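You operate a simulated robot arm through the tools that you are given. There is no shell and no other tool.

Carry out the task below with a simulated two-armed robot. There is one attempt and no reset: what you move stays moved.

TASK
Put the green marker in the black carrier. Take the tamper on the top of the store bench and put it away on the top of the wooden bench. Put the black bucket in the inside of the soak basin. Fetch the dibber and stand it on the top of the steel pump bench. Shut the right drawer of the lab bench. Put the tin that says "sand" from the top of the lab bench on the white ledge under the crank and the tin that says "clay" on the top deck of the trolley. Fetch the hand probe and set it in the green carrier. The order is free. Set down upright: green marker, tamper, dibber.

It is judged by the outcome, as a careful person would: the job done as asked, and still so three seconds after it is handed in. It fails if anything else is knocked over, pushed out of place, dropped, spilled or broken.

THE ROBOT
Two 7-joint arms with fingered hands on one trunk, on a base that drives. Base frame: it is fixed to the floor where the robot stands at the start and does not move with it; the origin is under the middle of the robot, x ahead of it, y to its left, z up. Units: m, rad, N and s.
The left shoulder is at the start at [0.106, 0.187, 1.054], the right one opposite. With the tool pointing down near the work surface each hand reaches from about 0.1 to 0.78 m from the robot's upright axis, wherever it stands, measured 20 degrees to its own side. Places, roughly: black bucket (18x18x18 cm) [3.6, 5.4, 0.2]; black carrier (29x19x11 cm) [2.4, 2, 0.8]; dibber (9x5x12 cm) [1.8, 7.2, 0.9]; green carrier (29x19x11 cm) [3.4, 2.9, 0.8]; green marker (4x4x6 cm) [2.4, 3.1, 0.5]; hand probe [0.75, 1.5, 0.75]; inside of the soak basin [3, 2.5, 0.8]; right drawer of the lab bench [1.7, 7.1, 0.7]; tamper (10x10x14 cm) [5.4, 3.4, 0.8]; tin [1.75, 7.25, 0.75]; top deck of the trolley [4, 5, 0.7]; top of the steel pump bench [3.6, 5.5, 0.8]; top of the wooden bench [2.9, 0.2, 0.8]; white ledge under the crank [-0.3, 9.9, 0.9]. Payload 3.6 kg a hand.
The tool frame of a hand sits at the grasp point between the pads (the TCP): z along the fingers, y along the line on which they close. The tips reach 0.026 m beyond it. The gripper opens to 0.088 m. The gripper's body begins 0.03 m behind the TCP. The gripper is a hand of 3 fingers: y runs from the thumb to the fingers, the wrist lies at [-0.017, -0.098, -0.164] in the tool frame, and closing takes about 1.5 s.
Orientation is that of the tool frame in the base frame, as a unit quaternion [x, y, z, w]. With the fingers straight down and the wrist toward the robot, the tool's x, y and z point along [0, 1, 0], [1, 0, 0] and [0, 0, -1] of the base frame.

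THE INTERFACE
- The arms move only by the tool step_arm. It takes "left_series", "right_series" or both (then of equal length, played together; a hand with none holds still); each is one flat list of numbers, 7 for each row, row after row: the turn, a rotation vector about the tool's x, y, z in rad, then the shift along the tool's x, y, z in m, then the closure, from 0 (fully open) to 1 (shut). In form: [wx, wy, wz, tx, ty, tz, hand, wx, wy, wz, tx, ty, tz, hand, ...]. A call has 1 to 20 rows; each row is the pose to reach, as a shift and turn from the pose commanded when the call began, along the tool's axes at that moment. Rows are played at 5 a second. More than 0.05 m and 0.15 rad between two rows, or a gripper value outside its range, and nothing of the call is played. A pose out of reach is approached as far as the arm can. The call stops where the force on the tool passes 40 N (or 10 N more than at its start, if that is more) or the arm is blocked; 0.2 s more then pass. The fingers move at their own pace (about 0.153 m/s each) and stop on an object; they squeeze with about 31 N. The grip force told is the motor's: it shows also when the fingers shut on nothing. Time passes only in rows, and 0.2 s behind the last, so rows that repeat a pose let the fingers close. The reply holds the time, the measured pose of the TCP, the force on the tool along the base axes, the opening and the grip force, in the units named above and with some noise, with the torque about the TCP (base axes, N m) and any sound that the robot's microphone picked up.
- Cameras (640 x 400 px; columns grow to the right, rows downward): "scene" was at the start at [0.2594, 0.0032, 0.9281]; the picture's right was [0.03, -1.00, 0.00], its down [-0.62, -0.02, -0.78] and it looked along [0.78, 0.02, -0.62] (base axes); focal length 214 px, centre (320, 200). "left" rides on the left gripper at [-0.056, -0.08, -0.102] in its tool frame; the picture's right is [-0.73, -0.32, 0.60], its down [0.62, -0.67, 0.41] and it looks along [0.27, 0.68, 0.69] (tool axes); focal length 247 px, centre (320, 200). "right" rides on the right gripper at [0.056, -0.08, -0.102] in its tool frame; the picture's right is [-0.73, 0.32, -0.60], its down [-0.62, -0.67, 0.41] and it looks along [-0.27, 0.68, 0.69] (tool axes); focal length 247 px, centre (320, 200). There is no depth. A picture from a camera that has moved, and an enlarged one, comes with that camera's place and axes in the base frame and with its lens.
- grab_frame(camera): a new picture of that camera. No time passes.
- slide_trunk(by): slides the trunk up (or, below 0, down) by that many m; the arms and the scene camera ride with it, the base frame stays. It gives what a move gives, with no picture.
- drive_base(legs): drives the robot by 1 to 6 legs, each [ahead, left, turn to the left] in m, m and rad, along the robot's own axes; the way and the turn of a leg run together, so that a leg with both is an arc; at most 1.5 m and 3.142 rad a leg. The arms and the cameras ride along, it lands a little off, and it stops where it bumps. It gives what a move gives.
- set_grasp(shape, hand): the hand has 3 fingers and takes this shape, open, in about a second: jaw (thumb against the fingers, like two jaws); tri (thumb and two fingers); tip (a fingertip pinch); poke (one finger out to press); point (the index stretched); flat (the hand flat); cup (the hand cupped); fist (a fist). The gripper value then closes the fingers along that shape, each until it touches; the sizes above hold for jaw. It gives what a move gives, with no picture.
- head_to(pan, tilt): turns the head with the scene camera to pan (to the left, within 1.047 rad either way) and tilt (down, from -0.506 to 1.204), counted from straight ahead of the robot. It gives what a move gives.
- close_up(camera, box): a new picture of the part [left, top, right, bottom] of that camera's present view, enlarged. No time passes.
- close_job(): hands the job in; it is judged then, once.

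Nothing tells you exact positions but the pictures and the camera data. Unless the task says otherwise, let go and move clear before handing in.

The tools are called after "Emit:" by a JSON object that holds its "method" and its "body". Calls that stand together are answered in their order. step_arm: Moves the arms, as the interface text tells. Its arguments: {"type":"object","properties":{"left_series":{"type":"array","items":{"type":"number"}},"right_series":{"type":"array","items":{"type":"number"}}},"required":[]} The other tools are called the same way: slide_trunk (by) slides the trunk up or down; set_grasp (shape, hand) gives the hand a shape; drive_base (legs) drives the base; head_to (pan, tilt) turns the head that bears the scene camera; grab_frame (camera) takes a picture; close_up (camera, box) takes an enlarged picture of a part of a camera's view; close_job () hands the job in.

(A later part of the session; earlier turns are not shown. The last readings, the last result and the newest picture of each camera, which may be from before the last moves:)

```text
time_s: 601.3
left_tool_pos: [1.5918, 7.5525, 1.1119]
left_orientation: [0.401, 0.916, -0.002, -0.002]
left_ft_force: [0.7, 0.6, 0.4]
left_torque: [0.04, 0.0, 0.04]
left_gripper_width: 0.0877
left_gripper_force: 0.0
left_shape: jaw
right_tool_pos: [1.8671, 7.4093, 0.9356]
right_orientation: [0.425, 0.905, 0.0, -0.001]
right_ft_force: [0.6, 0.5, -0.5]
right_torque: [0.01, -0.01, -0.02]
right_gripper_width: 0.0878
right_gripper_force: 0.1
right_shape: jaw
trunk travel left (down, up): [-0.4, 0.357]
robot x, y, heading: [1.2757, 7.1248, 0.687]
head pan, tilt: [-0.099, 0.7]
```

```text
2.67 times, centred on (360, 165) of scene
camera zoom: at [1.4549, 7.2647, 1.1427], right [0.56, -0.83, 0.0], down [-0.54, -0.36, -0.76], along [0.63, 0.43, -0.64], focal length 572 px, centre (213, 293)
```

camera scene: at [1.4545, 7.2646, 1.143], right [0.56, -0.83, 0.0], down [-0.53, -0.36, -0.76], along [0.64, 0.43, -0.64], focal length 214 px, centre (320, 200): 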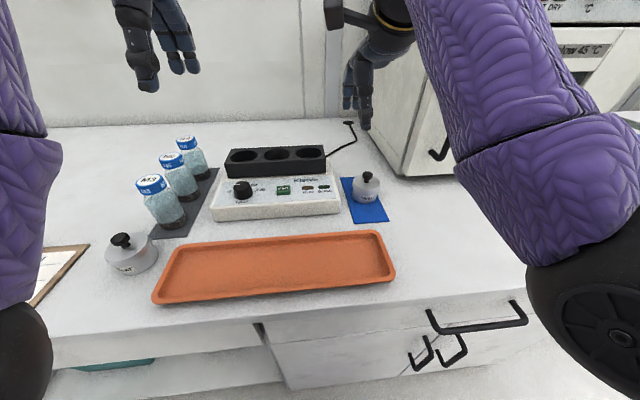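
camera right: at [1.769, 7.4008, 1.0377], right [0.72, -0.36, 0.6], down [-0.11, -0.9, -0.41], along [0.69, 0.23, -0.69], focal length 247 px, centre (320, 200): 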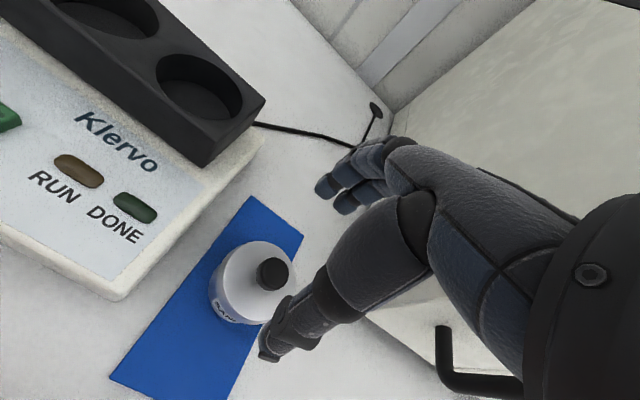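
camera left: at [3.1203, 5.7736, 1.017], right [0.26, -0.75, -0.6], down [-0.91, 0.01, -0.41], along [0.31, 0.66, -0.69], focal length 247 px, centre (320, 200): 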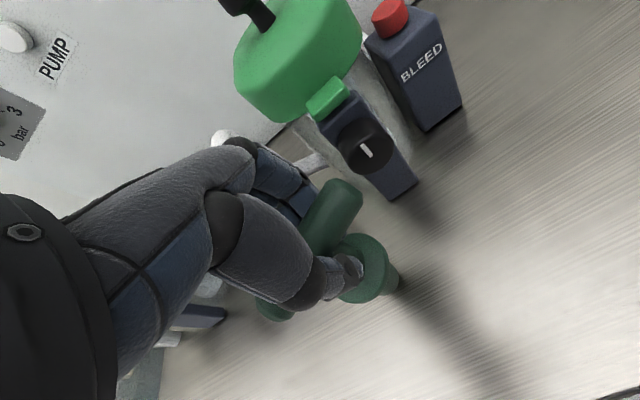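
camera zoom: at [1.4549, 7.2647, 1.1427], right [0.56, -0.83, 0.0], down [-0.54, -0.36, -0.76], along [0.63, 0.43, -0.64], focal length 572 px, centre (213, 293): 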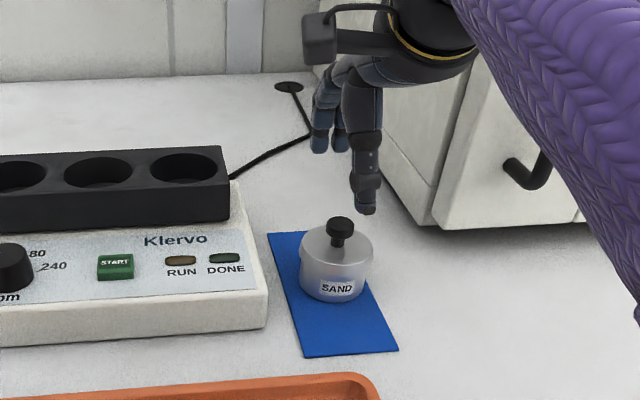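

Emit:
{"method": "step_arm", "body": {"right_series": [0, 0, 0, 0, -0.003, 0.03, 0, 0, 0, 0, 0, -0.003, 0.055, 0, 0, 0, 0, 0, -0.003, 0.08, 0, 0, 0, 0, 0, -0.003, 0.0976, 0]}}

Emit:
{"method": "grab_frame", "body": {"camera": "right"}}

Emit:
{"method": "close_up", "body": {"camera": "scene", "box": [290, 90, 430, 240]}}

```text
time_s: 602.3
left_tool_pos: [1.5913, 7.5534, 1.1148]
left_orientation: [0.403, 0.915, -0.003, -0.003]
left_ft_force: [0.4, 0.0, 0.1]
left_torque: [-0.01, 0.0, -0.01]
left_gripper_width: 0.0874
left_gripper_force: 0.0
left_shape: jaw
right_tool_pos: [1.8633, 7.4052, 0.8374]
right_orientation: [0.425, 0.905, 0.0, -0.001]
right_ft_force: [1.3, -0.2, 0.4]
right_torque: [0.0, -0.01, -0.02]
right_gripper_width: 0.088
right_gripper_force: 0.1
right_shape: jaw
trunk travel left (down, up): [-0.4, 0.357]
robot x, y, heading: [1.2738, 7.1261, 0.696]
head pan, tilt: [-0.099, 0.7]
```

```text
taken
camera right: at [1.7652, 7.398, 0.9392], right [0.71, -0.36, 0.6], down [-0.11, -0.9, -0.41], along [0.69, 0.23, -0.69], focal length 247 px, centre (320, 200)
```

right: 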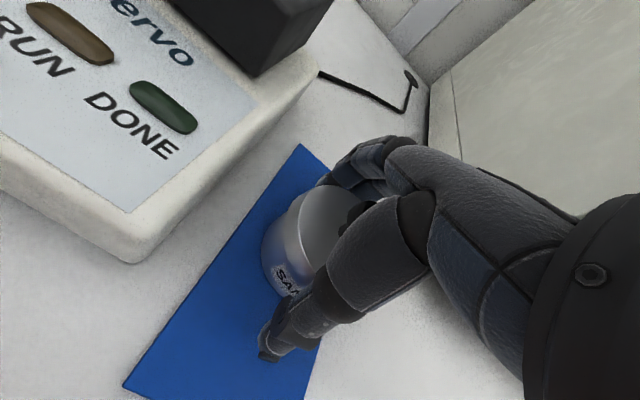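

```text
2.67 times, centred on (360, 165) of scene
camera zoom: at [1.4547, 7.2647, 1.1428], right [0.56, -0.83, 0.0], down [-0.54, -0.36, -0.76], along [0.64, 0.43, -0.64], focal length 572 px, centre (213, 293)
```

zoom: 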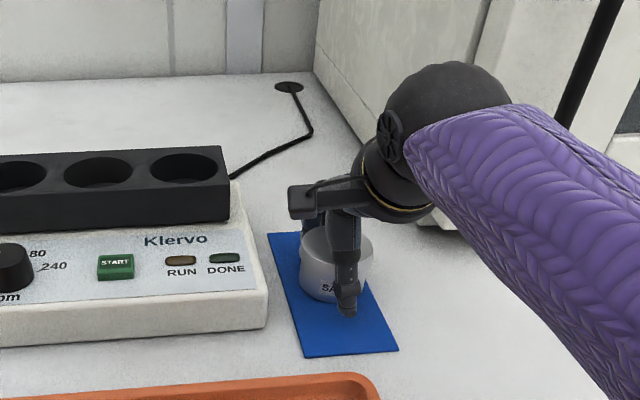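

Emit:
{"method": "step_arm", "body": {"right_series": [0, 0, 0, 0, 0, 0, 0.1, 0, 0, 0, 0, 0, 0, 0.2, 0, 0, 0, 0, 0, 0, 0.3, 0, 0, 0, 0, 0, 0, 0.5, 0, 0, 0, 0, 0, 0, 0.8, 0, 0, 0, 0, 0, 0, 1, 0, 0, 0, 0, 0, 0, 1]}}

Emit:
{"method": "close_up", "body": {"camera": "right", "box": [220, 150, 420, 350]}}

```text
time_s: 603.9
left_tool_pos: [1.5909, 7.5535, 1.1141]
left_orientation: [0.403, 0.915, -0.004, -0.002]
left_ft_force: [0.3, 0.1, 0.2]
left_torque: [0.01, 0.01, 0.0]
left_gripper_width: 0.0878
left_gripper_force: 0.1
left_shape: jaw
right_tool_pos: [1.8631, 7.406, 0.8376]
right_orientation: [0.424, 0.905, 0.0, 0.0]
right_ft_force: [0.1, 0.5, 1.7]
right_torque: [0.04, -0.12, -0.01]
right_gripper_width: 0.0512
right_gripper_force: 31.6
right_shape: jaw
trunk travel left (down, up): [-0.4, 0.357]
robot x, y, heading: [1.2762, 7.1286, 0.69]
head pan, tilt: [-0.099, 0.7]
heard: snap
```

```text
2.00 times, centred on (320, 250) of right
camera zoom: at [1.7651, 7.3981, 0.9399], right [0.71, -0.36, 0.6], down [-0.11, -0.9, -0.41], along [0.69, 0.23, -0.69], focal length 494 px, centre (320, 100)
```

zoom: 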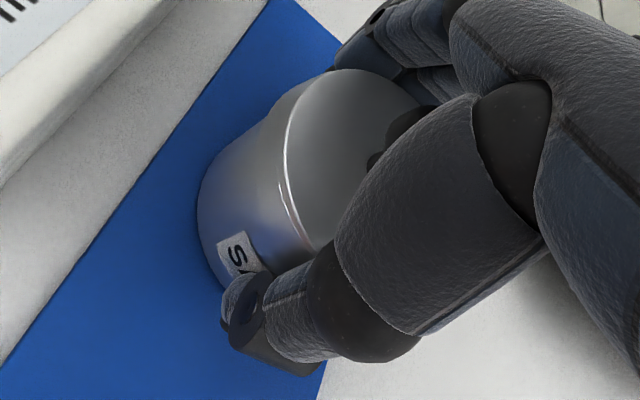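

Gripped (same lid snap). Lifting straight up and retracting.

Emit:
{"method": "step_arm", "body": {"right_series": [0, 0, 0, 0, 0, -0.01, 1, 0, 0, 0, 0, 0, -0.03, 1, 0, 0, 0, 0, 0, -0.07, 1, 0, 0, 0, 0, 0, -0.11, 1, 0, 0, 0, 0, 0, -0.15, 1, 0, 0, 0, 0, -0.03, -0.18, 1, 0, 0, 0, 0, -0.07, -0.2, 1]}}

Emit:
{"method": "grab_frame", "body": {"camera": "right"}}

Emit:
{"method": "grab_frame", "body": {"camera": "scene"}}

```text
time_s: 605.5
left_tool_pos: [1.5912, 7.5529, 1.1137]
left_orientation: [0.403, 0.915, -0.002, -0.002]
left_ft_force: [0.6, -1.0, -0.4]
left_torque: [0.0, -0.01, 0.02]
left_gripper_width: 0.0879
left_gripper_force: 0.1
left_shape: jaw
right_tool_pos: [1.8094, 7.3611, 1.0392]
right_orientation: [0.424, 0.905, 0.0, 0.0]
right_ft_force: [0.5, 0.6, -1.2]
right_torque: [0.02, 0.0, -0.01]
right_gripper_width: 0.0511
right_gripper_force: 30.8
right_shape: jaw
trunk travel left (down, up): [-0.4, 0.357]
robot x, y, heading: [1.2749, 7.1245, 0.692]
head pan, tilt: [-0.099, 0.7]
```

```text
taken
camera right: at [1.7123, 7.3543, 1.1415], right [0.72, -0.36, 0.6], down [-0.11, -0.9, -0.41], along [0.69, 0.23, -0.69], focal length 247 px, centre (320, 200)
```

right: 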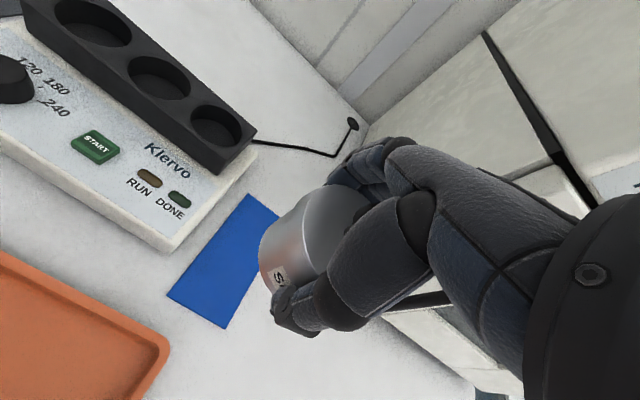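

```text
taken
camera scene: at [1.4544, 7.2645, 1.1429], right [0.56, -0.83, 0.0], down [-0.53, -0.36, -0.77], along [0.64, 0.43, -0.64], focal length 214 px, centre (320, 200)
```

scene: 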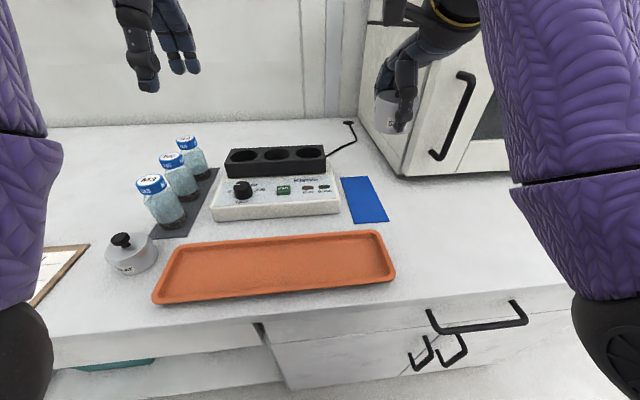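

SAND is held. Backing off and heading to the end wall.

Emit:
{"method": "drive_base", "body": {"legs": [[-0.3, 0, 0], [0, 0, 1.572], [1.2, 0, 0], [0.5, 0, 0]]}}

Emit:
{"method": "slide_trunk", "body": {"by": 0.1}}

Emit:
{"method": "head_to", "body": {"pan": -0.35, "tilt": 0.4}}

Emit:
{"method": "grab_frame", "body": {"camera": "scene"}}

```text
time_s: 619.6
left_tool_pos: [-0.4627, 8.5597, 1.1125]
left_orientation: [-0.365, 0.931, -0.004, 0.001]
left_ft_force: [-0.2, 0.1, 0.1]
left_torque: [-0.01, 0.01, -0.01]
left_gripper_width: 0.0877
left_gripper_force: 0.0
left_shape: jaw
right_tool_pos: [-0.272, 8.7804, 1.0386]
right_orientation: [-0.342, 0.94, 0.0, 0.0]
right_ft_force: [-0.5, 0.3, -1.3]
right_torque: [-0.02, -0.01, 0.0]
right_gripper_width: 0.0507
right_gripper_force: 31.1
right_shape: jaw
trunk travel left (down, up): [-0.4, 0.357]
robot x, y, heading: [-0.0273, 8.2473, 2.262]
head pan, tilt: [-0.099, 0.7]
```

```text
time_s: 620.9
left_tool_pos: [-0.463, 8.5575, 1.2129]
left_orientation: [-0.366, 0.931, -0.004, 0.0]
left_ft_force: [-0.8, -0.6, 0.0]
left_torque: [-0.01, 0.02, 0.0]
left_gripper_width: 0.0878
left_gripper_force: 0.1
left_shape: jaw
right_tool_pos: [-0.2731, 8.7802, 1.1384]
right_orientation: [-0.342, 0.94, -0.001, 0.0]
right_ft_force: [-0.1, 0.2, -1.6]
right_torque: [0.03, -0.02, 0.01]
right_gripper_width: 0.0506
right_gripper_force: 31.2
right_shape: jaw
trunk travel left (down, up): [-0.5, 0.257]
robot x, y, heading: [-0.031, 8.2472, 2.266]
head pan, tilt: [-0.099, 0.7]
```

```text
time_s: 621.7
left_tool_pos: [-0.4626, 8.5573, 1.2148]
left_orientation: [-0.366, 0.931, -0.004, -0.001]
left_ft_force: [0.5, 0.5, -0.5]
left_torque: [-0.02, 0.0, -0.02]
left_gripper_width: 0.0879
left_gripper_force: 0.1
left_shape: jaw
right_tool_pos: [-0.2731, 8.7792, 1.1398]
right_orientation: [-0.342, 0.94, 0.0, 0.001]
right_ft_force: [-0.3, 0.2, -1.3]
right_torque: [0.02, -0.03, 0.03]
right_gripper_width: 0.0506
right_gripper_force: 31.0
right_shape: jaw
trunk travel left (down, up): [-0.5, 0.257]
robot x, y, heading: [-0.0348, 8.2435, 2.265]
head pan, tilt: [-0.351, 0.4]
```

```text
taken
camera scene: at [-0.1533, 8.4376, 1.2745], right [0.94, 0.34, 0.0], down [0.13, -0.37, -0.92], along [-0.31, 0.87, -0.39], focal length 214 px, centre (320, 200)
```

scene: 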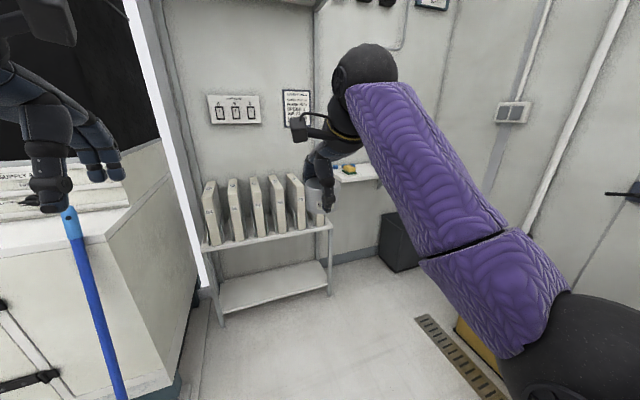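

Emit:
{"method": "head_to", "body": {"pan": -1.0, "tilt": 0.7}}

Emit:
{"method": "grab_frame", "body": {"camera": "scene"}}

Emit:
{"method": "grab_frame", "body": {"camera": "left"}}

Emit:
{"method": "grab_frame", "body": {"camera": "right"}}

```text
time_s: 622.7
left_tool_pos: [-0.4631, 8.5576, 1.2123]
left_orientation: [-0.366, 0.931, -0.005, 0.0]
left_ft_force: [-0.2, -0.2, -0.5]
left_torque: [-0.01, 0.02, -0.01]
left_gripper_width: 0.0877
left_gripper_force: 0.1
left_shape: jaw
right_tool_pos: [-0.2725, 8.7782, 1.1385]
right_orientation: [-0.342, 0.94, -0.001, 0.0]
right_ft_force: [-0.5, 0.8, -1.6]
right_torque: [0.0, -0.02, 0.0]
right_gripper_width: 0.051
right_gripper_force: 30.9
right_shape: jaw
trunk travel left (down, up): [-0.5, 0.257]
robot x, y, heading: [-0.0302, 8.2461, 2.265]
head pan, tilt: [-1.0, 0.7]
```

```text
taken
camera scene: at [-0.0966, 8.4315, 1.2477], right [0.95, -0.3, 0.0], down [-0.19, -0.61, -0.77], along [0.23, 0.73, -0.64], focal length 214 px, centre (320, 200)
```

scene: 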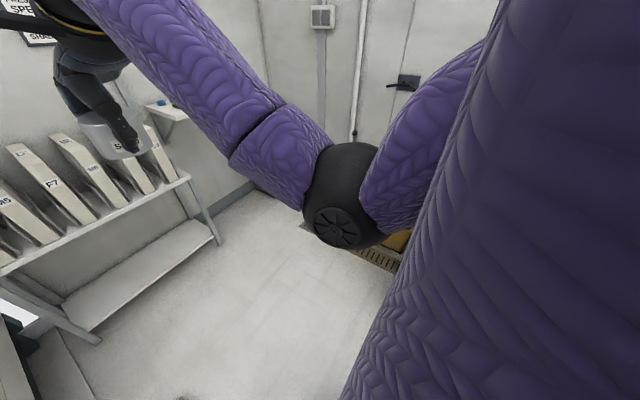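

```text
taken
camera left: at [-0.3675, 8.5389, 1.3144], right [0.76, 0.26, -0.6], down [0.0, -0.92, -0.4], along [-0.65, 0.31, -0.69], focal length 247 px, centre (320, 200)
```

left: 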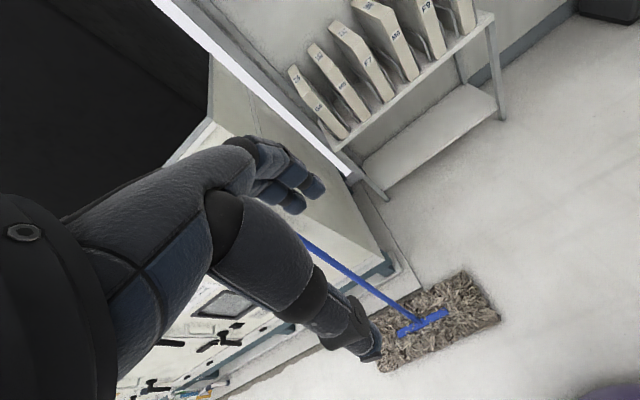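

```text
taken
camera right: at [-0.264, 8.6819, 1.2409], right [0.36, 0.72, 0.6], down [0.91, -0.11, -0.41], along [-0.23, 0.69, -0.69], focal length 247 px, centre (320, 200)
```

right: 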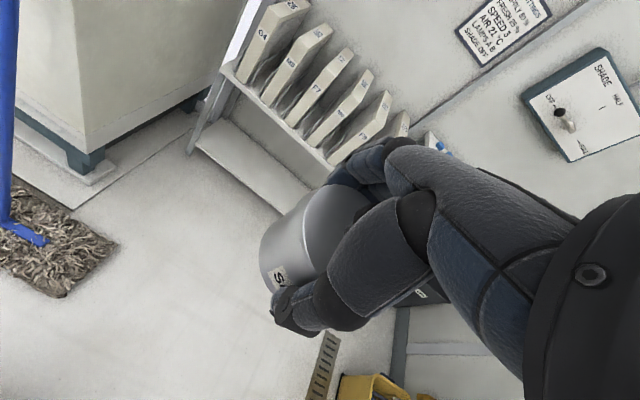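

A mop handle leans near my left hand; I'll raise that hand and move diagonally away from it toward the ledge.

Emit:
{"method": "step_arm", "body": {"left_series": [0, 0, 0, -0.02, 0, -0.03, 0, 0, 0, 0, -0.04, 0, -0.06, 0, 0, 0, 0, -0.05, 0, -0.09, 0]}}

Emit:
{"method": "drive_base", "body": {"legs": [[0.1, -0.2, 0], [0.3, -0.1, 0], [0, -0.3, 0]]}}

Emit:
{"method": "head_to", "body": {"pan": 0.0, "tilt": 0.5}}

Emit:
{"method": "grab_frame", "body": {"camera": "scene"}}

Emit:
{"method": "grab_frame", "body": {"camera": "right"}}

```text
time_s: 623.5
left_tool_pos: [-0.4335, 8.6078, 1.2935]
left_orientation: [-0.365, 0.931, -0.004, 0.0]
left_ft_force: [0.0, 0.4, -0.7]
left_torque: [0.03, -0.02, -0.01]
left_gripper_width: 0.0879
left_gripper_force: 0.0
left_shape: jaw
left hand out of reach, approached as far as the arm can: row 2, 3
right_tool_pos: [-0.2723, 8.78, 1.1398]
right_orientation: [-0.342, 0.94, -0.001, 0.0]
right_ft_force: [-0.5, 0.0, -1.4]
right_torque: [0.01, 0.01, -0.03]
right_gripper_width: 0.0512
right_gripper_force: 31.0
right_shape: jaw
trunk travel left (down, up): [-0.5, 0.257]
robot x, y, heading: [-0.0304, 8.2413, 2.268]
head pan, tilt: [-1.0, 0.7]
```

```text
time_s: 628.8
left_tool_pos: [-0.2311, 9.2981, 1.2931]
left_orientation: [-0.363, 0.932, -0.003, 0.0]
left_ft_force: [1.1, -0.3, 0.2]
left_torque: [0.0, -0.01, 0.01]
left_gripper_width: 0.0879
left_gripper_force: 0.1
left_shape: jaw
right_tool_pos: [-0.0676, 9.4698, 1.1388]
right_orientation: [-0.341, 0.94, -0.002, -0.001]
right_ft_force: [0.2, -0.6, -2.3]
right_torque: [0.03, 0.02, 0.02]
right_gripper_width: 0.0505
right_gripper_force: 31.3
right_shape: jaw
trunk travel left (down, up): [-0.5, 0.257]
robot x, y, heading: [0.1693, 8.9352, 2.264]
head pan, tilt: [-1.0, 0.7]
stopped in leg 3: the robot was blocked; the commanded pose is now the measured one
```

```text
time_s: 630.0
left_tool_pos: [-0.2306, 9.2982, 1.2934]
left_orientation: [-0.364, 0.932, -0.003, 0.0]
left_ft_force: [0.4, -0.3, -0.5]
left_torque: [0.0, 0.02, 0.01]
left_gripper_width: 0.0879
left_gripper_force: 0.1
left_shape: jaw
right_tool_pos: [-0.0678, 9.4696, 1.138]
right_orientation: [-0.341, 0.94, -0.001, 0.0]
right_ft_force: [0.4, 0.0, -1.4]
right_torque: [-0.02, 0.03, -0.02]
right_gripper_width: 0.0504
right_gripper_force: 31.0
right_shape: jaw
trunk travel left (down, up): [-0.5, 0.257]
robot x, y, heading: [0.1708, 8.9383, 2.266]
head pan, tilt: [0.0, 0.499]
```

```text
taken
camera scene: at [0.0231, 9.1108, 1.2654], right [0.77, 0.64, 0.0], down [0.31, -0.37, -0.88], along [-0.56, 0.68, -0.48], focal length 214 px, centre (320, 200)
```

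scene: 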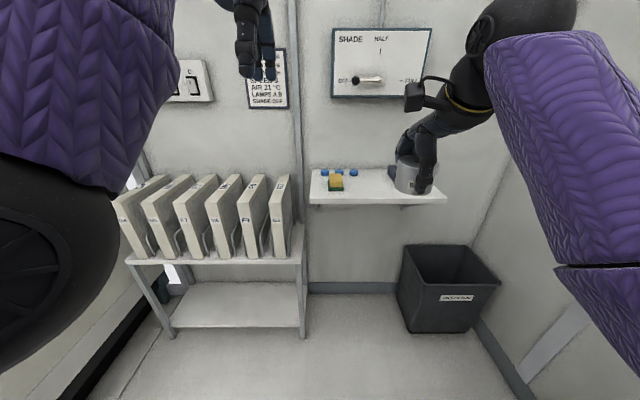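

```text
taken
camera right: at [-0.0598, 9.3728, 1.2407], right [0.36, 0.72, 0.6], down [0.91, -0.11, -0.41], along [-0.23, 0.69, -0.69], focal length 247 px, centre (320, 200)
```

right: 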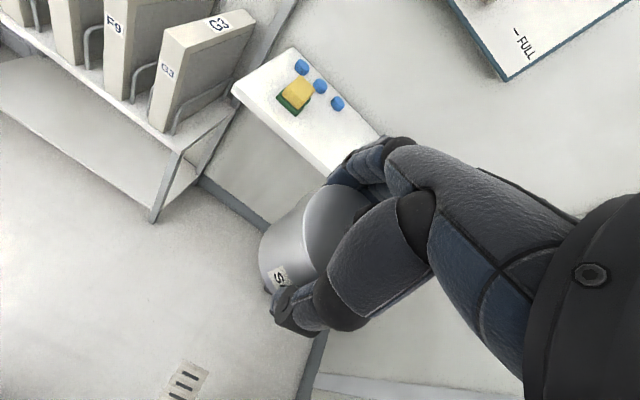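

The ledge is right ahead: white shelf under the "SHADE" crank. The base was stopped by something on the right; let me look.

Emit:
{"method": "head_to", "body": {"pan": -1.04, "tilt": 1.0}}

Emit:
{"method": "grab_frame", "body": {"camera": "scene"}}

```text
time_s: 631.3
left_tool_pos: [-0.2307, 9.2984, 1.2923]
left_orientation: [-0.363, 0.932, -0.003, 0.0]
left_ft_force: [0.0, 0.0, 0.2]
left_torque: [-0.03, 0.02, 0.02]
left_gripper_width: 0.0879
left_gripper_force: 0.0
left_shape: jaw
right_tool_pos: [-0.0685, 9.4701, 1.1384]
right_orientation: [-0.34, 0.94, 0.0, 0.0]
right_ft_force: [-0.8, 0.1, -1.8]
right_torque: [0.02, -0.05, -0.01]
right_gripper_width: 0.051
right_gripper_force: 31.0
right_shape: jaw
trunk travel left (down, up): [-0.5, 0.257]
robot x, y, heading: [0.1681, 8.9351, 2.259]
head pan, tilt: [-1.04, 1.0]
```

```text
taken
camera scene: at [0.1047, 9.1062, 1.2243], right [0.94, -0.34, 0.0], down [-0.29, -0.79, -0.54], along [0.18, 0.51, -0.84], focal length 214 px, centre (320, 200)
```

scene: 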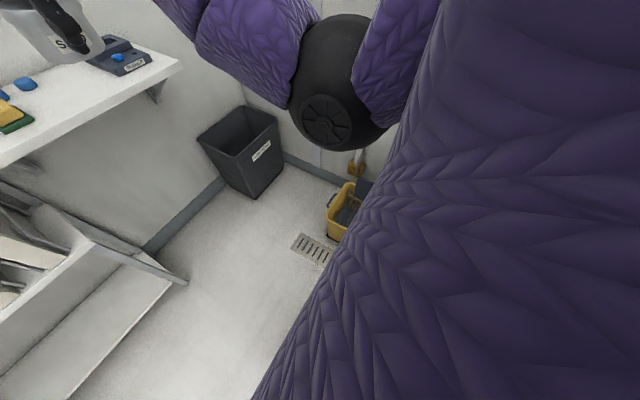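

The base had most likely touched the lab bench's end. I'll lower both hands a little (to stay under the crank), then move forward to the ledge.

Emit:
{"method": "step_arm", "body": {"left_series": [0, 0, 0, 0, 0, 0.04, 0, 0, 0, 0, 0, 0, 0.08, 0, 0, 0, 0, 0, -0.02, 0.12, 0, 0, 0, 0, 0, -0.04, 0.16, 0, 0, 0, 0, 0, -0.06, 0.2, 0, 0, 0, 0, 0, -0.08, 0.24, 0], "right_series": [0, 0, 0, 0, 0, 0.02, 1, 0, 0, 0, 0, 0, 0.04, 1, 0, 0, 0, 0, 0, 0.06, 1, 0, 0, 0, 0, 0, 0.08, 1, 0, 0, 0, 0, 0, 0.1, 1, 0, 0, 0, 0, 0, 0.12, 1]}}

Emit:
{"method": "head_to", "body": {"pan": -0.1, "tilt": 0.6}}

Emit:
{"method": "drive_base", "body": {"legs": [[0.3, 0, 0]]}}

Emit:
{"method": "grab_frame", "body": {"camera": "scene"}}

Emit:
{"method": "grab_frame", "body": {"camera": "right"}}

```text
time_s: 632.3
left_tool_pos: [-0.247, 9.2953, 1.2559]
left_orientation: [-0.374, 0.921, 0.1, -0.042]
left_ft_force: [-0.2, -0.3, 0.4]
left_torque: [-0.01, 0.04, -0.01]
left_gripper_width: 0.0876
left_gripper_force: 0.0
left_shape: jaw
right_tool_pos: [-0.0679, 9.4696, 1.0649]
right_orientation: [-0.339, 0.941, -0.002, 0.0]
right_ft_force: [0.2, -0.2, -2.6]
right_torque: [-0.02, 0.02, 0.01]
right_gripper_width: 0.0505
right_gripper_force: 31.1
right_shape: jaw
trunk travel left (down, up): [-0.5, 0.257]
robot x, y, heading: [0.1697, 8.9352, 2.262]
head pan, tilt: [-1.04, 1.0]
stopped in row 4 (left hand): the arm was blocked; the commanded pose is now the measured one
```

```text
time_s: 633.5
left_tool_pos: [-0.2455, 9.2952, 1.255]
left_orientation: [-0.374, 0.921, 0.1, -0.042]
left_ft_force: [0.0, 0.3, 0.2]
left_torque: [-0.02, 0.0, -0.02]
left_gripper_width: 0.0879
left_gripper_force: 0.0
left_shape: jaw
right_tool_pos: [-0.0683, 9.4691, 1.0669]
right_orientation: [-0.34, 0.94, -0.002, -0.001]
right_ft_force: [0.1, 0.4, -2.0]
right_torque: [-0.03, 0.04, -0.02]
right_gripper_width: 0.0507
right_gripper_force: 31.0
right_shape: jaw
trunk travel left (down, up): [-0.5, 0.257]
robot x, y, heading: [0.1688, 8.9322, 2.266]
head pan, tilt: [-0.099, 0.6]
```

```text
time_s: 635.5
left_tool_pos: [-0.4344, 9.524, 1.2546]
left_orientation: [-0.372, 0.922, 0.1, -0.043]
left_ft_force: [0.4, 0.3, -1.3]
left_torque: [-0.02, 0.01, -0.01]
left_gripper_width: 0.0879
left_gripper_force: 0.0
left_shape: jaw
right_tool_pos: [-0.2556, 9.6987, 1.065]
right_orientation: [-0.338, 0.941, -0.002, -0.001]
right_ft_force: [0.0, 0.5, -1.2]
right_torque: [0.0, -0.04, -0.04]
right_gripper_width: 0.0505
right_gripper_force: 31.2
right_shape: jaw
trunk travel left (down, up): [-0.5, 0.257]
robot x, y, heading: [-0.0185, 9.162, 2.266]
head pan, tilt: [-0.099, 0.6]
```

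```text
taken
camera scene: at [-0.1573, 9.3433, 1.2561], right [0.83, 0.56, 0.0], down [0.32, -0.47, -0.82], along [-0.46, 0.69, -0.57], focal length 214 px, centre (320, 200)
```

scene: 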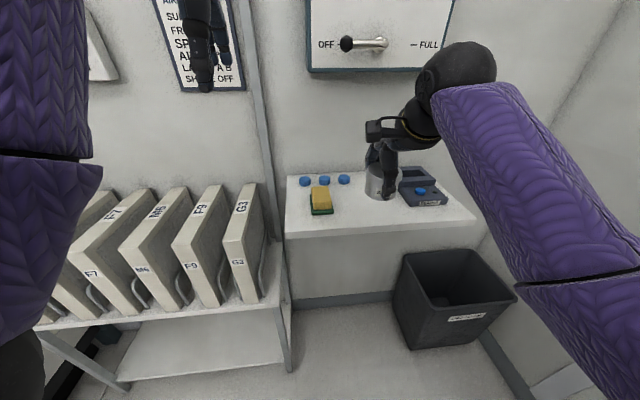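

```text
taken
camera right: at [-0.2481, 9.6021, 1.1674], right [0.36, 0.72, 0.6], down [0.9, -0.12, -0.41], along [-0.22, 0.69, -0.69], focal length 247 px, centre (320, 200)
```

right: 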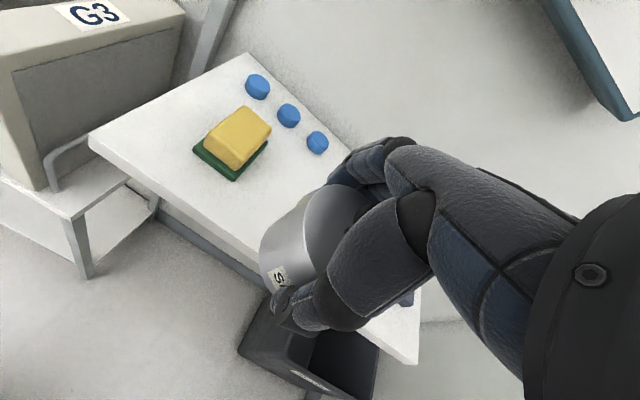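

Ledge surface z≈0.882; there's a free gap between the sponge and the box around (-0.339, 9.857). Moving in.

Emit:
{"method": "drive_base", "body": {"legs": [[0.11, 0, 0]]}}

Emit:
{"method": "grab_frame", "body": {"camera": "right"}}

Emit:
{"method": "grab_frame", "body": {"camera": "scene"}}

```text
time_s: 636.8
left_tool_pos: [-0.5063, 9.6104, 1.2554]
left_orientation: [-0.374, 0.921, 0.1, -0.042]
left_ft_force: [-0.1, -1.1, -0.6]
left_torque: [-0.02, 0.03, 0.02]
left_gripper_width: 0.0882
left_gripper_force: 0.1
left_shape: jaw
right_tool_pos: [-0.3271, 9.7853, 1.0659]
right_orientation: [-0.338, 0.941, -0.001, 0.0]
right_ft_force: [-0.5, 0.7, -1.8]
right_torque: [-0.01, -0.01, -0.04]
right_gripper_width: 0.0506
right_gripper_force: 30.9
right_shape: jaw
trunk travel left (down, up): [-0.5, 0.257]
robot x, y, heading: [-0.0884, 9.2505, 2.266]
head pan, tilt: [-0.099, 0.6]
```

```text
taken
camera right: at [-0.3195, 9.6883, 1.1673], right [0.36, 0.72, 0.6], down [0.91, -0.12, -0.41], along [-0.22, 0.69, -0.69], focal length 247 px, centre (320, 200)
```

right: 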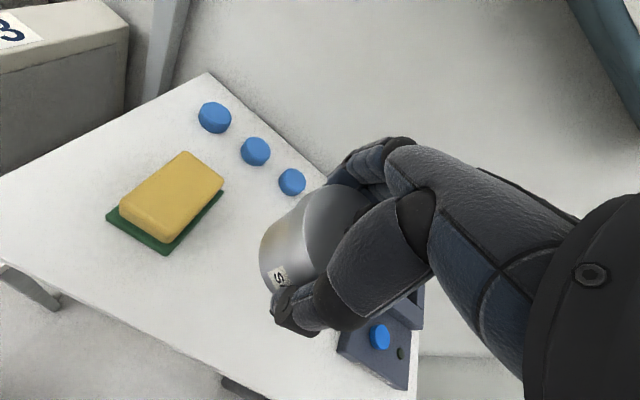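

```text
taken
camera scene: at [-0.2285, 9.4296, 1.2561], right [0.83, 0.56, 0.0], down [0.32, -0.47, -0.82], along [-0.46, 0.68, -0.57], focal length 214 px, centre (320, 200)
```

scene: 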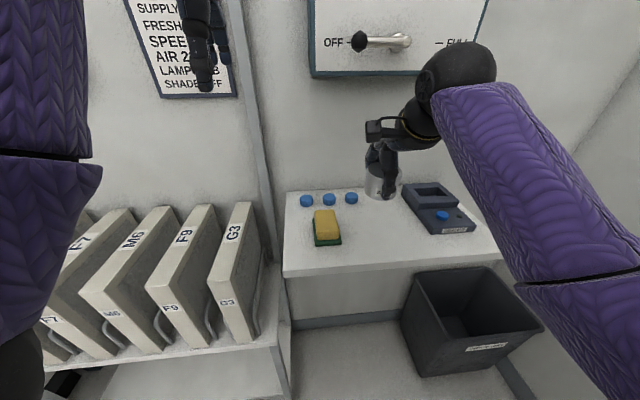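

Emit:
{"method": "step_arm", "body": {"right_series": [0, 0, 0, -0.0254, 0.0264, 0.01, 1, 0, 0, 0, -0.0508, 0.0527, 0.03, 1, 0, 0, 0, -0.0508, 0.0527, 0.065, 1, 0, 0, 0, -0.0508, 0.0527, 0.1, 1, 0, 0, 0, -0.0508, 0.0527, 0.12, 1]}}

Emit:
{"method": "grab_frame", "body": {"camera": "right"}}

Emit:
{"method": "close_up", "body": {"camera": "scene", "box": [270, 100, 500, 280]}}

```text
time_s: 638.0
left_tool_pos: [-0.5062, 9.609, 1.2568]
left_orientation: [-0.372, 0.922, 0.1, -0.042]
left_ft_force: [-0.3, 0.2, -0.2]
left_torque: [0.03, -0.03, -0.02]
left_gripper_width: 0.0877
left_gripper_force: 0.0
left_shape: jaw
right_tool_pos: [-0.3209, 9.8567, 0.9448]
right_orientation: [-0.34, 0.941, -0.002, -0.001]
right_ft_force: [0.2, 0.1, -1.5]
right_torque: [-0.01, 0.01, 0.02]
right_gripper_width: 0.0503
right_gripper_force: 30.4
right_shape: jaw
trunk travel left (down, up): [-0.5, 0.257]
robot x, y, heading: [-0.0917, 9.2511, 2.262]
head pan, tilt: [-0.099, 0.6]
```

```text
taken
camera right: at [-0.3127, 9.7605, 1.0462], right [0.36, 0.72, 0.6], down [0.9, -0.12, -0.41], along [-0.22, 0.69, -0.69], focal length 247 px, centre (320, 200)
```

right: 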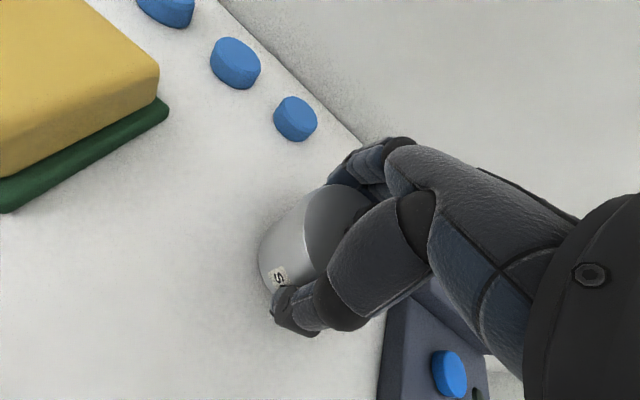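

```text
2.22 times, centred on (385, 190) of scene
camera zoom: at [-0.2276, 9.4284, 1.2564], right [0.83, 0.56, 0.0], down [0.31, -0.47, -0.83], along [-0.46, 0.69, -0.56], focal length 477 px, centre (176, 222)
```

zoom: 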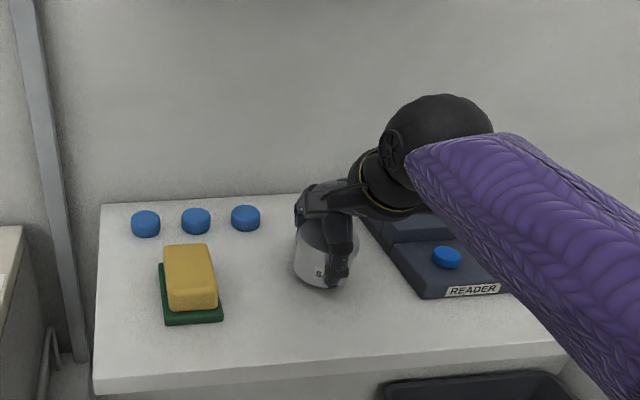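

Emit:
{"method": "step_arm", "body": {"right_series": [0, 0, 0, 0, 0, 0.007, 1, 0, 0, 0, 0, 0, 0.013, 1, 0, 0, 0, 0, 0, 0.018, 1, 0, 0, 0, 0, 0, 0.018, 1]}}

Emit:
{"method": "close_up", "body": {"camera": "right", "box": [200, 140, 400, 340]}}

```text
time_s: 639.0
left_tool_pos: [-0.5028, 9.6078, 1.2573]
left_orientation: [-0.374, 0.921, 0.101, -0.043]
left_ft_force: [0.0, 0.2, -0.8]
left_torque: [0.0, 0.03, -0.04]
left_gripper_width: 0.0881
left_gripper_force: 0.1
left_shape: jaw
right_tool_pos: [-0.3217, 9.8588, 0.9328]
right_orientation: [-0.339, 0.941, 0.006, -0.002]
right_ft_force: [1.3, 1.2, 22.1]
right_torque: [0.53, 0.31, 0.0]
right_gripper_width: 0.0501
right_gripper_force: 31.1
right_shape: jaw
trunk travel left (down, up): [-0.5, 0.257]
robot x, y, heading: [-0.0868, 9.2515, 2.259]
head pan, tilt: [-0.099, 0.6]
```

```text
2.00 times, centred on (300, 240) of right
camera zoom: at [-0.3129, 9.7601, 1.0343], right [0.37, 0.71, 0.6], down [0.9, -0.11, -0.42], along [-0.23, 0.7, -0.68], focal length 494 px, centre (360, 120)
```

zoom: 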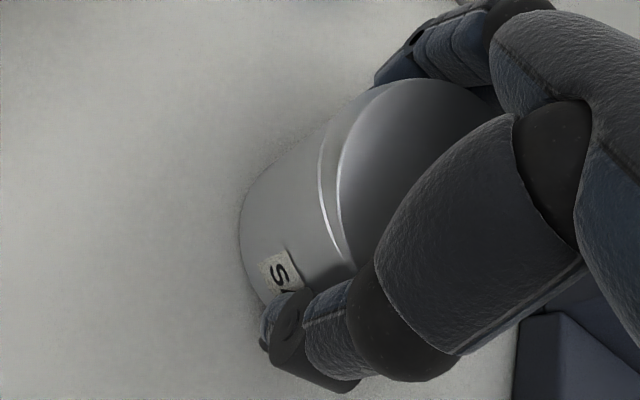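

Emit:
{"method": "step_arm", "body": {"right_series": [0, 0, 0, 0, 0, -0.003, 1, 0, 0, 0, 0, 0, -0.005, 1, 0, 0, 0, 0, 0, -0.005, 1]}}

Emit:
{"method": "close_up", "body": {"camera": "right", "box": [200, 140, 400, 340]}}

```text
time_s: 639.8
left_tool_pos: [-0.5041, 9.6089, 1.2559]
left_orientation: [-0.373, 0.921, 0.1, -0.042]
left_ft_force: [0.4, 0.2, -0.5]
left_torque: [-0.01, -0.03, -0.02]
left_gripper_width: 0.088
left_gripper_force: 0.0
left_shape: jaw
right_tool_pos: [-0.3203, 9.8571, 0.9341]
right_orientation: [-0.338, 0.941, 0.001, 0.0]
right_ft_force: [-2.2, 4.3, 12.9]
right_torque: [0.49, 0.31, 0.0]
right_gripper_width: 0.0508
right_gripper_force: 31.1
right_shape: jaw
trunk travel left (down, up): [-0.5, 0.257]
robot x, y, heading: [-0.093, 9.25, 2.263]
head pan, tilt: [-0.099, 0.6]
```

```text
2.00 times, centred on (300, 240) of right
camera zoom: at [-0.3129, 9.7595, 1.0358], right [0.36, 0.71, 0.6], down [0.9, -0.11, -0.41], along [-0.23, 0.69, -0.69], focal length 494 px, centre (360, 120)
```

zoom: 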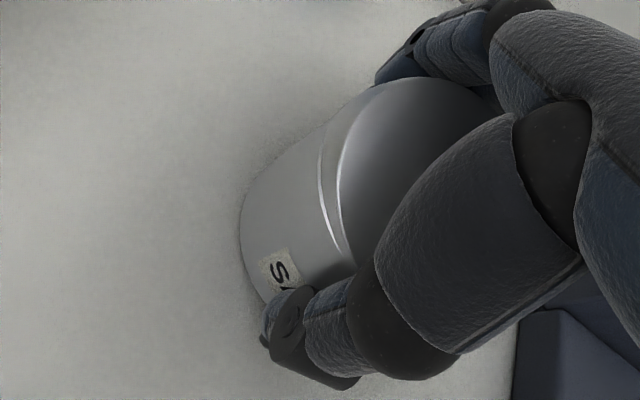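

Emit:
{"method": "step_arm", "body": {"right_series": [0, 0, 0, 0, 0, -0.002, 1, 0, 0, 0, 0, 0, -0.004, 1, 0, 0, 0, 0, 0, -0.004, 1]}}

```text
time_s: 640.5
left_tool_pos: [-0.5049, 9.6096, 1.2556]
left_orientation: [-0.373, 0.921, 0.101, -0.043]
left_ft_force: [0.6, -0.6, -0.4]
left_torque: [0.01, 0.01, -0.02]
left_gripper_width: 0.0876
left_gripper_force: 0.1
left_shape: jaw
right_tool_pos: [-0.32, 9.8563, 0.9354]
right_orientation: [-0.338, 0.941, -0.003, 0.001]
right_ft_force: [0.2, 1.3, 2.6]
right_torque: [0.12, 0.08, -0.04]
right_gripper_width: 0.0508
right_gripper_force: 30.8
right_shape: jaw
trunk travel left (down, up): [-0.5, 0.257]
robot x, y, heading: [-0.0878, 9.251, 2.261]
head pan, tilt: [-0.099, 0.6]
```

Pressure is relieved; releasing the tin.

Emit:
{"method": "step_arm", "body": {"right_series": [0, 0, 0, 0, 0, 0, 0.7, 0, 0, 0, 0, 0, 0, 0.45, 0, 0, 0, 0, 0, 0, 0.35, 0, 0, 0, 0, 0, 0, 0.25, 0, 0, 0, 0, 0, 0, 0.15, 0, 0, 0, 0, 0, 0, 0.05, 0, 0, 0, 0, 0, 0, 0, 0, 0, 0, 0, 0, 0, 0]}}

Emit:
{"method": "close_up", "body": {"camera": "right", "box": [200, 140, 400, 340]}}

Emit:
{"method": "close_up", "body": {"camera": "scene", "box": [270, 100, 500, 280]}}

```text
time_s: 642.4
left_tool_pos: [-0.5044, 9.6091, 1.2555]
left_orientation: [-0.373, 0.921, 0.1, -0.042]
left_ft_force: [0.0, -0.9, 0.2]
left_torque: [0.01, 0.01, -0.01]
left_gripper_width: 0.0879
left_gripper_force: 0.1
left_shape: jaw
right_tool_pos: [-0.3214, 9.856, 0.9374]
right_orientation: [-0.339, 0.941, -0.001, -0.001]
right_ft_force: [0.4, -0.1, -0.8]
right_torque: [-0.03, -0.05, -0.02]
right_gripper_width: 0.0878
right_gripper_force: 0.1
right_shape: jaw
trunk travel left (down, up): [-0.5, 0.257]
robot x, y, heading: [-0.0899, 9.2486, 2.259]
head pan, tilt: [-0.099, 0.6]
```

```text
2.00 times, centred on (300, 240) of right
camera zoom: at [-0.3132, 9.7598, 1.0391], right [0.36, 0.72, 0.6], down [0.9, -0.12, -0.41], along [-0.22, 0.69, -0.69], focal length 494 px, centre (360, 120)
```

zoom: 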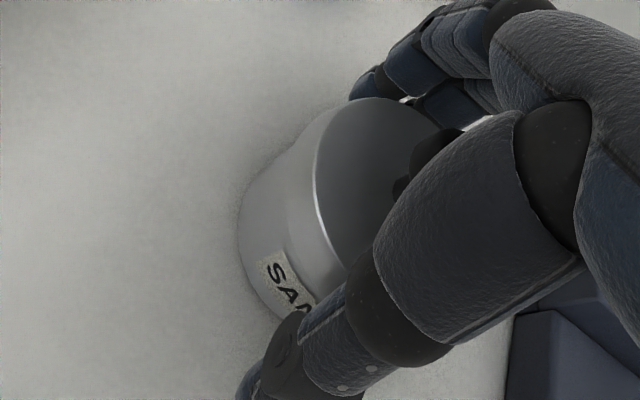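

```text
2.22 times, centred on (385, 190) of scene
camera zoom: at [-0.2277, 9.4285, 1.2563], right [0.83, 0.56, 0.0], down [0.31, -0.47, -0.82], along [-0.46, 0.69, -0.57], focal length 477 px, centre (176, 222)
```

zoom: 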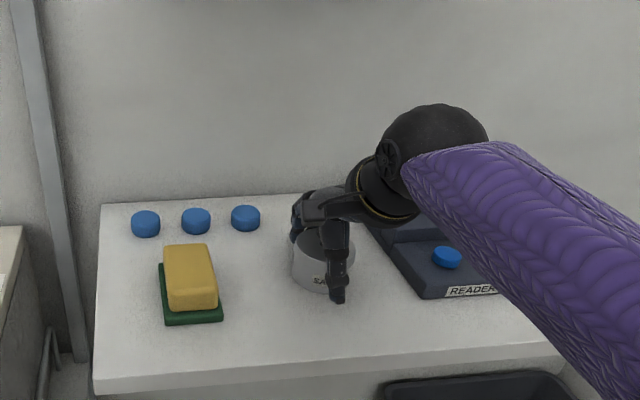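

Emit:
{"method": "step_arm", "body": {"right_series": [0, 0, 0, 0, 0, -0.02, 0, 0, 0, 0, 0, 0, -0.05, 0, 0, 0, 0, 0, 0, -0.09, 0, 0, 0, 0, 0, 0, -0.12, 0]}}

Emit:
{"method": "grab_frame", "body": {"camera": "right"}}

Emit:
{"method": "close_up", "body": {"camera": "scene", "box": [270, 100, 500, 280]}}

```text
time_s: 643.4
left_tool_pos: [-0.5054, 9.6102, 1.256]
left_orientation: [-0.373, 0.921, 0.1, -0.043]
left_ft_force: [0.7, -0.8, -0.7]
left_torque: [-0.02, -0.04, 0.02]
left_gripper_width: 0.0879
left_gripper_force: 0.0
left_shape: jaw
right_tool_pos: [-0.322, 9.8591, 1.0576]
right_orientation: [-0.339, 0.941, -0.001, 0.0]
right_ft_force: [0.1, 0.1, -0.9]
right_torque: [0.0, 0.0, 0.02]
right_gripper_width: 0.0876
right_gripper_force: 0.2
right_shape: jaw
trunk travel left (down, up): [-0.5, 0.257]
robot x, y, heading: [-0.0894, 9.2551, 2.263]
head pan, tilt: [-0.099, 0.6]
```

```text
taken
camera right: at [-0.3143, 9.7617, 1.16], right [0.36, 0.72, 0.6], down [0.9, -0.12, -0.41], along [-0.22, 0.69, -0.69], focal length 247 px, centre (320, 200)
```

right: 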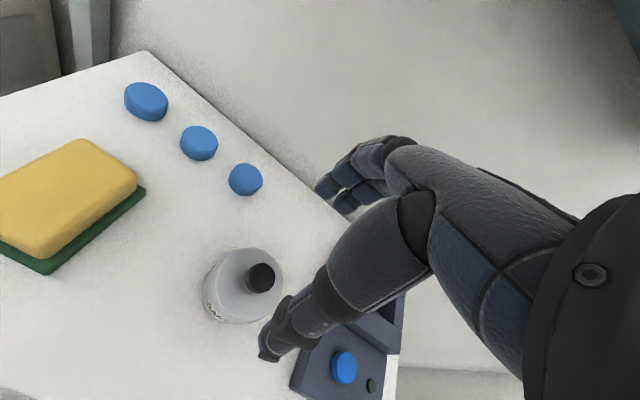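

```text
2.22 times, centred on (385, 190) of scene
camera zoom: at [-0.2277, 9.4285, 1.2563], right [0.83, 0.56, 0.0], down [0.31, -0.47, -0.82], along [-0.46, 0.69, -0.57], focal length 477 px, centre (176, 222)
```

zoom: 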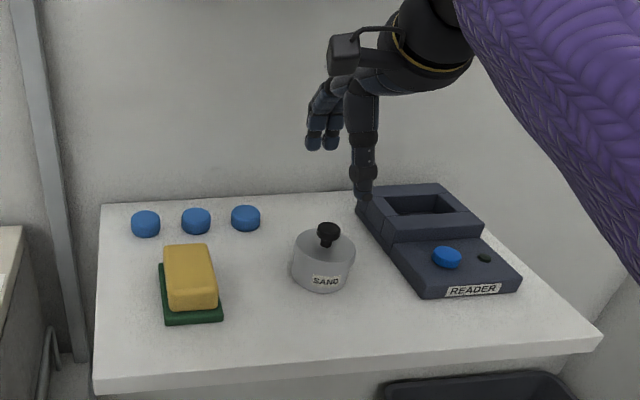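

SAND stands on the ledge. Backing away, then a quick check of the surroundings.

Emit:
{"method": "drive_base", "body": {"legs": [[-0.35, 0, 0]]}}

Emit:
{"method": "head_to", "body": {"pan": 0.2, "tilt": 0.5}}

Emit:
{"method": "grab_frame", "body": {"camera": "scene"}}

Emit:
{"method": "head_to", "body": {"pan": -0.8, "tilt": 0.5}}

Emit:
{"method": "grab_frame", "body": {"camera": "scene"}}

```text
time_s: 645.6
left_tool_pos: [-0.288, 9.3408, 1.2564]
left_orientation: [-0.379, 0.919, 0.1, -0.043]
left_ft_force: [0.1, 0.2, 0.5]
left_torque: [0.0, 0.03, 0.01]
left_gripper_width: 0.0878
left_gripper_force: 0.1
left_shape: jaw
right_tool_pos: [-0.1085, 9.5931, 1.058]
right_orientation: [-0.344, 0.939, -0.002, -0.001]
right_ft_force: [0.5, -0.7, 0.2]
right_torque: [0.02, -0.01, -0.02]
right_gripper_width: 0.0878
right_gripper_force: 0.0
right_shape: jaw
trunk travel left (down, up): [-0.5, 0.257]
robot x, y, heading: [0.132, 8.985, 2.271]
head pan, tilt: [-0.099, 0.6]
```

```text
time_s: 646.4
left_tool_pos: [-0.2901, 9.3423, 1.2559]
left_orientation: [-0.378, 0.919, 0.099, -0.043]
left_ft_force: [-0.2, 0.0, -0.3]
left_torque: [-0.02, 0.0, 0.02]
left_gripper_width: 0.0875
left_gripper_force: 0.1
left_shape: jaw
right_tool_pos: [-0.1075, 9.5924, 1.0574]
right_orientation: [-0.343, 0.939, -0.002, -0.001]
right_ft_force: [-0.4, 0.3, -0.1]
right_torque: [0.02, -0.04, -0.02]
right_gripper_width: 0.0876
right_gripper_force: 0.0
right_shape: jaw
trunk travel left (down, up): [-0.5, 0.257]
robot x, y, heading: [0.1328, 8.9834, 2.268]
head pan, tilt: [0.201, 0.499]
```

```text
taken
camera scene: at [-0.031, 9.1472, 1.2654], right [0.62, 0.78, 0.0], down [0.38, -0.3, -0.88], along [-0.69, 0.55, -0.48], focal length 214 px, centre (320, 200)
```

scene: 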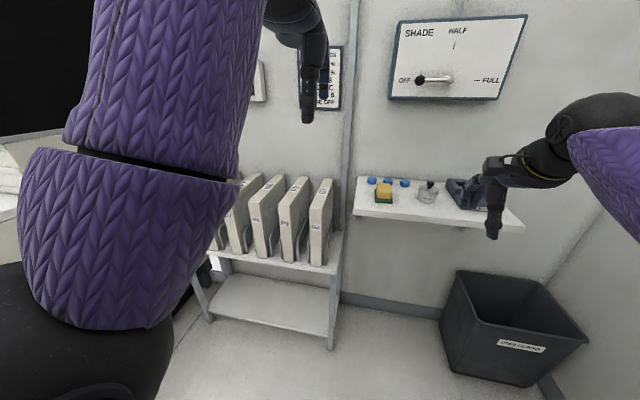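

```text
time_s: 647.7
left_tool_pos: [-0.2907, 9.3409, 1.2541]
left_orientation: [-0.379, 0.919, 0.1, -0.043]
left_ft_force: [-0.4, 0.4, 0.2]
left_torque: [0.0, 0.02, 0.01]
left_gripper_width: 0.0879
left_gripper_force: 0.1
left_shape: jaw
right_tool_pos: [-0.1087, 9.5923, 1.0568]
right_orientation: [-0.344, 0.939, 0.0, 0.0]
right_ft_force: [0.5, -0.1, 0.5]
right_torque: [-0.03, 0.0, -0.03]
right_gripper_width: 0.0879
right_gripper_force: 0.0
right_shape: jaw
trunk travel left (down, up): [-0.5, 0.257]
robot x, y, heading: [0.1292, 8.9853, 2.265]
head pan, tilt: [-0.799, 0.499]
```

```text
taken
camera scene: at [0.0493, 9.181, 1.2654], right [1.0, -0.1, 0.0], down [-0.05, -0.48, -0.88], along [0.09, 0.87, -0.48], focal length 214 px, centre (320, 200)
```

scene: 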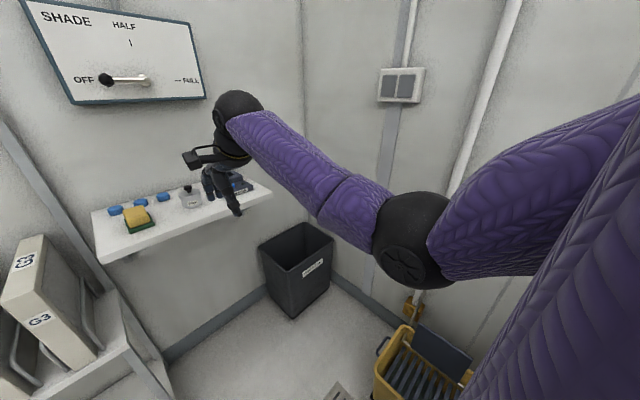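

Emit:
{"method": "drive_base", "body": {"legs": [[0, 0, 2.7]]}}

Emit:
{"method": "head_to", "body": {"pan": 0.8, "tilt": 0.55}}

Emit:
{"method": "grab_frame", "body": {"camera": "scene"}}

Emit:
{"method": "head_to", "body": {"pan": -0.9, "tilt": 0.5}}

Emit:
{"method": "grab_frame", "body": {"camera": "scene"}}

```text
time_s: 654.4
left_tool_pos: [0.3518, 8.4823, 1.2552]
left_orientation: [0.981, 0.161, 0.019, 0.107]
left_ft_force: [0.2, 0.6, 0.3]
left_torque: [-0.04, -0.01, -0.02]
left_gripper_width: 0.0875
left_gripper_force: 0.1
left_shape: jaw
right_tool_pos: [0.0799, 8.3359, 1.057]
right_orientation: [0.992, 0.123, 0.001, -0.001]
right_ft_force: [0.3, -0.1, -0.7]
right_torque: [0.0, -0.03, -0.01]
right_gripper_width: 0.0878
right_gripper_force: 0.0
right_shape: jaw
trunk travel left (down, up): [-0.5, 0.257]
robot x, y, heading: [0.1324, 8.9875, -1.322]
head pan, tilt: [-0.799, 0.499]
```

```text
time_s: 656.1
left_tool_pos: [0.3525, 8.4821, 1.2578]
left_orientation: [0.981, 0.162, 0.021, 0.108]
left_ft_force: [-0.1, -0.5, -0.2]
left_torque: [-0.01, -0.02, 0.0]
left_gripper_width: 0.0876
left_gripper_force: 0.0
left_shape: jaw
right_tool_pos: [0.0799, 8.3369, 1.0581]
right_orientation: [0.992, 0.124, 0.001, -0.001]
right_ft_force: [0.4, -0.4, -0.2]
right_torque: [-0.01, 0.03, -0.03]
right_gripper_width: 0.0876
right_gripper_force: 0.2
right_shape: jaw
trunk travel left (down, up): [-0.5, 0.257]
robot x, y, heading: [0.13, 8.9845, -1.322]
head pan, tilt: [0.799, 0.55]
```

```text
taken
camera scene: at [0.2388, 8.8098, 1.2609], right [-0.5, -0.87, 0.0], down [-0.45, 0.26, -0.85], along [0.74, -0.43, -0.52], focal length 214 px, centre (320, 200)
```

scene: 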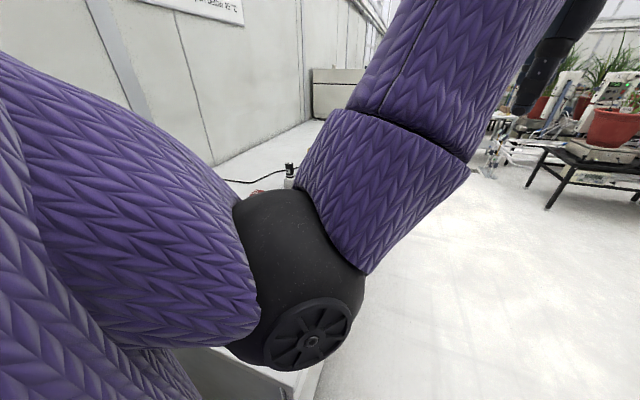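

```text
time_s: 657.8
left_tool_pos: [0.3516, 8.4835, 1.2556]
left_orientation: [0.981, 0.162, 0.02, 0.108]
left_ft_force: [0.5, 0.3, 0.4]
left_torque: [0.0, 0.0, -0.01]
left_gripper_width: 0.0878
left_gripper_force: 0.0
left_shape: jaw
right_tool_pos: [0.0791, 8.3359, 1.0576]
right_orientation: [0.992, 0.123, 0.001, -0.001]
right_ft_force: [-0.3, 0.0, 0.3]
right_torque: [-0.01, 0.0, -0.02]
right_gripper_width: 0.0877
right_gripper_force: 0.0
right_shape: jaw
trunk travel left (down, up): [-0.5, 0.257]
robot x, y, heading: [0.1303, 8.9894, -1.324]
head pan, tilt: [-0.901, 0.499]
```

```text
taken
camera scene: at [0.1058, 8.7826, 1.2654], right [-0.79, 0.61, 0.0], down [0.29, 0.38, -0.88], along [-0.53, -0.7, -0.48], focal length 214 px, centre (320, 200)
```

scene: 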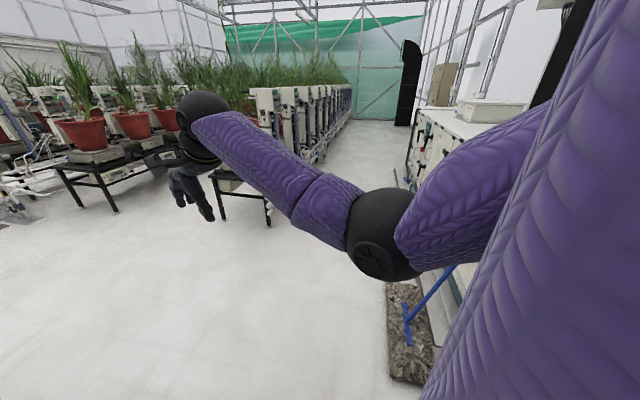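

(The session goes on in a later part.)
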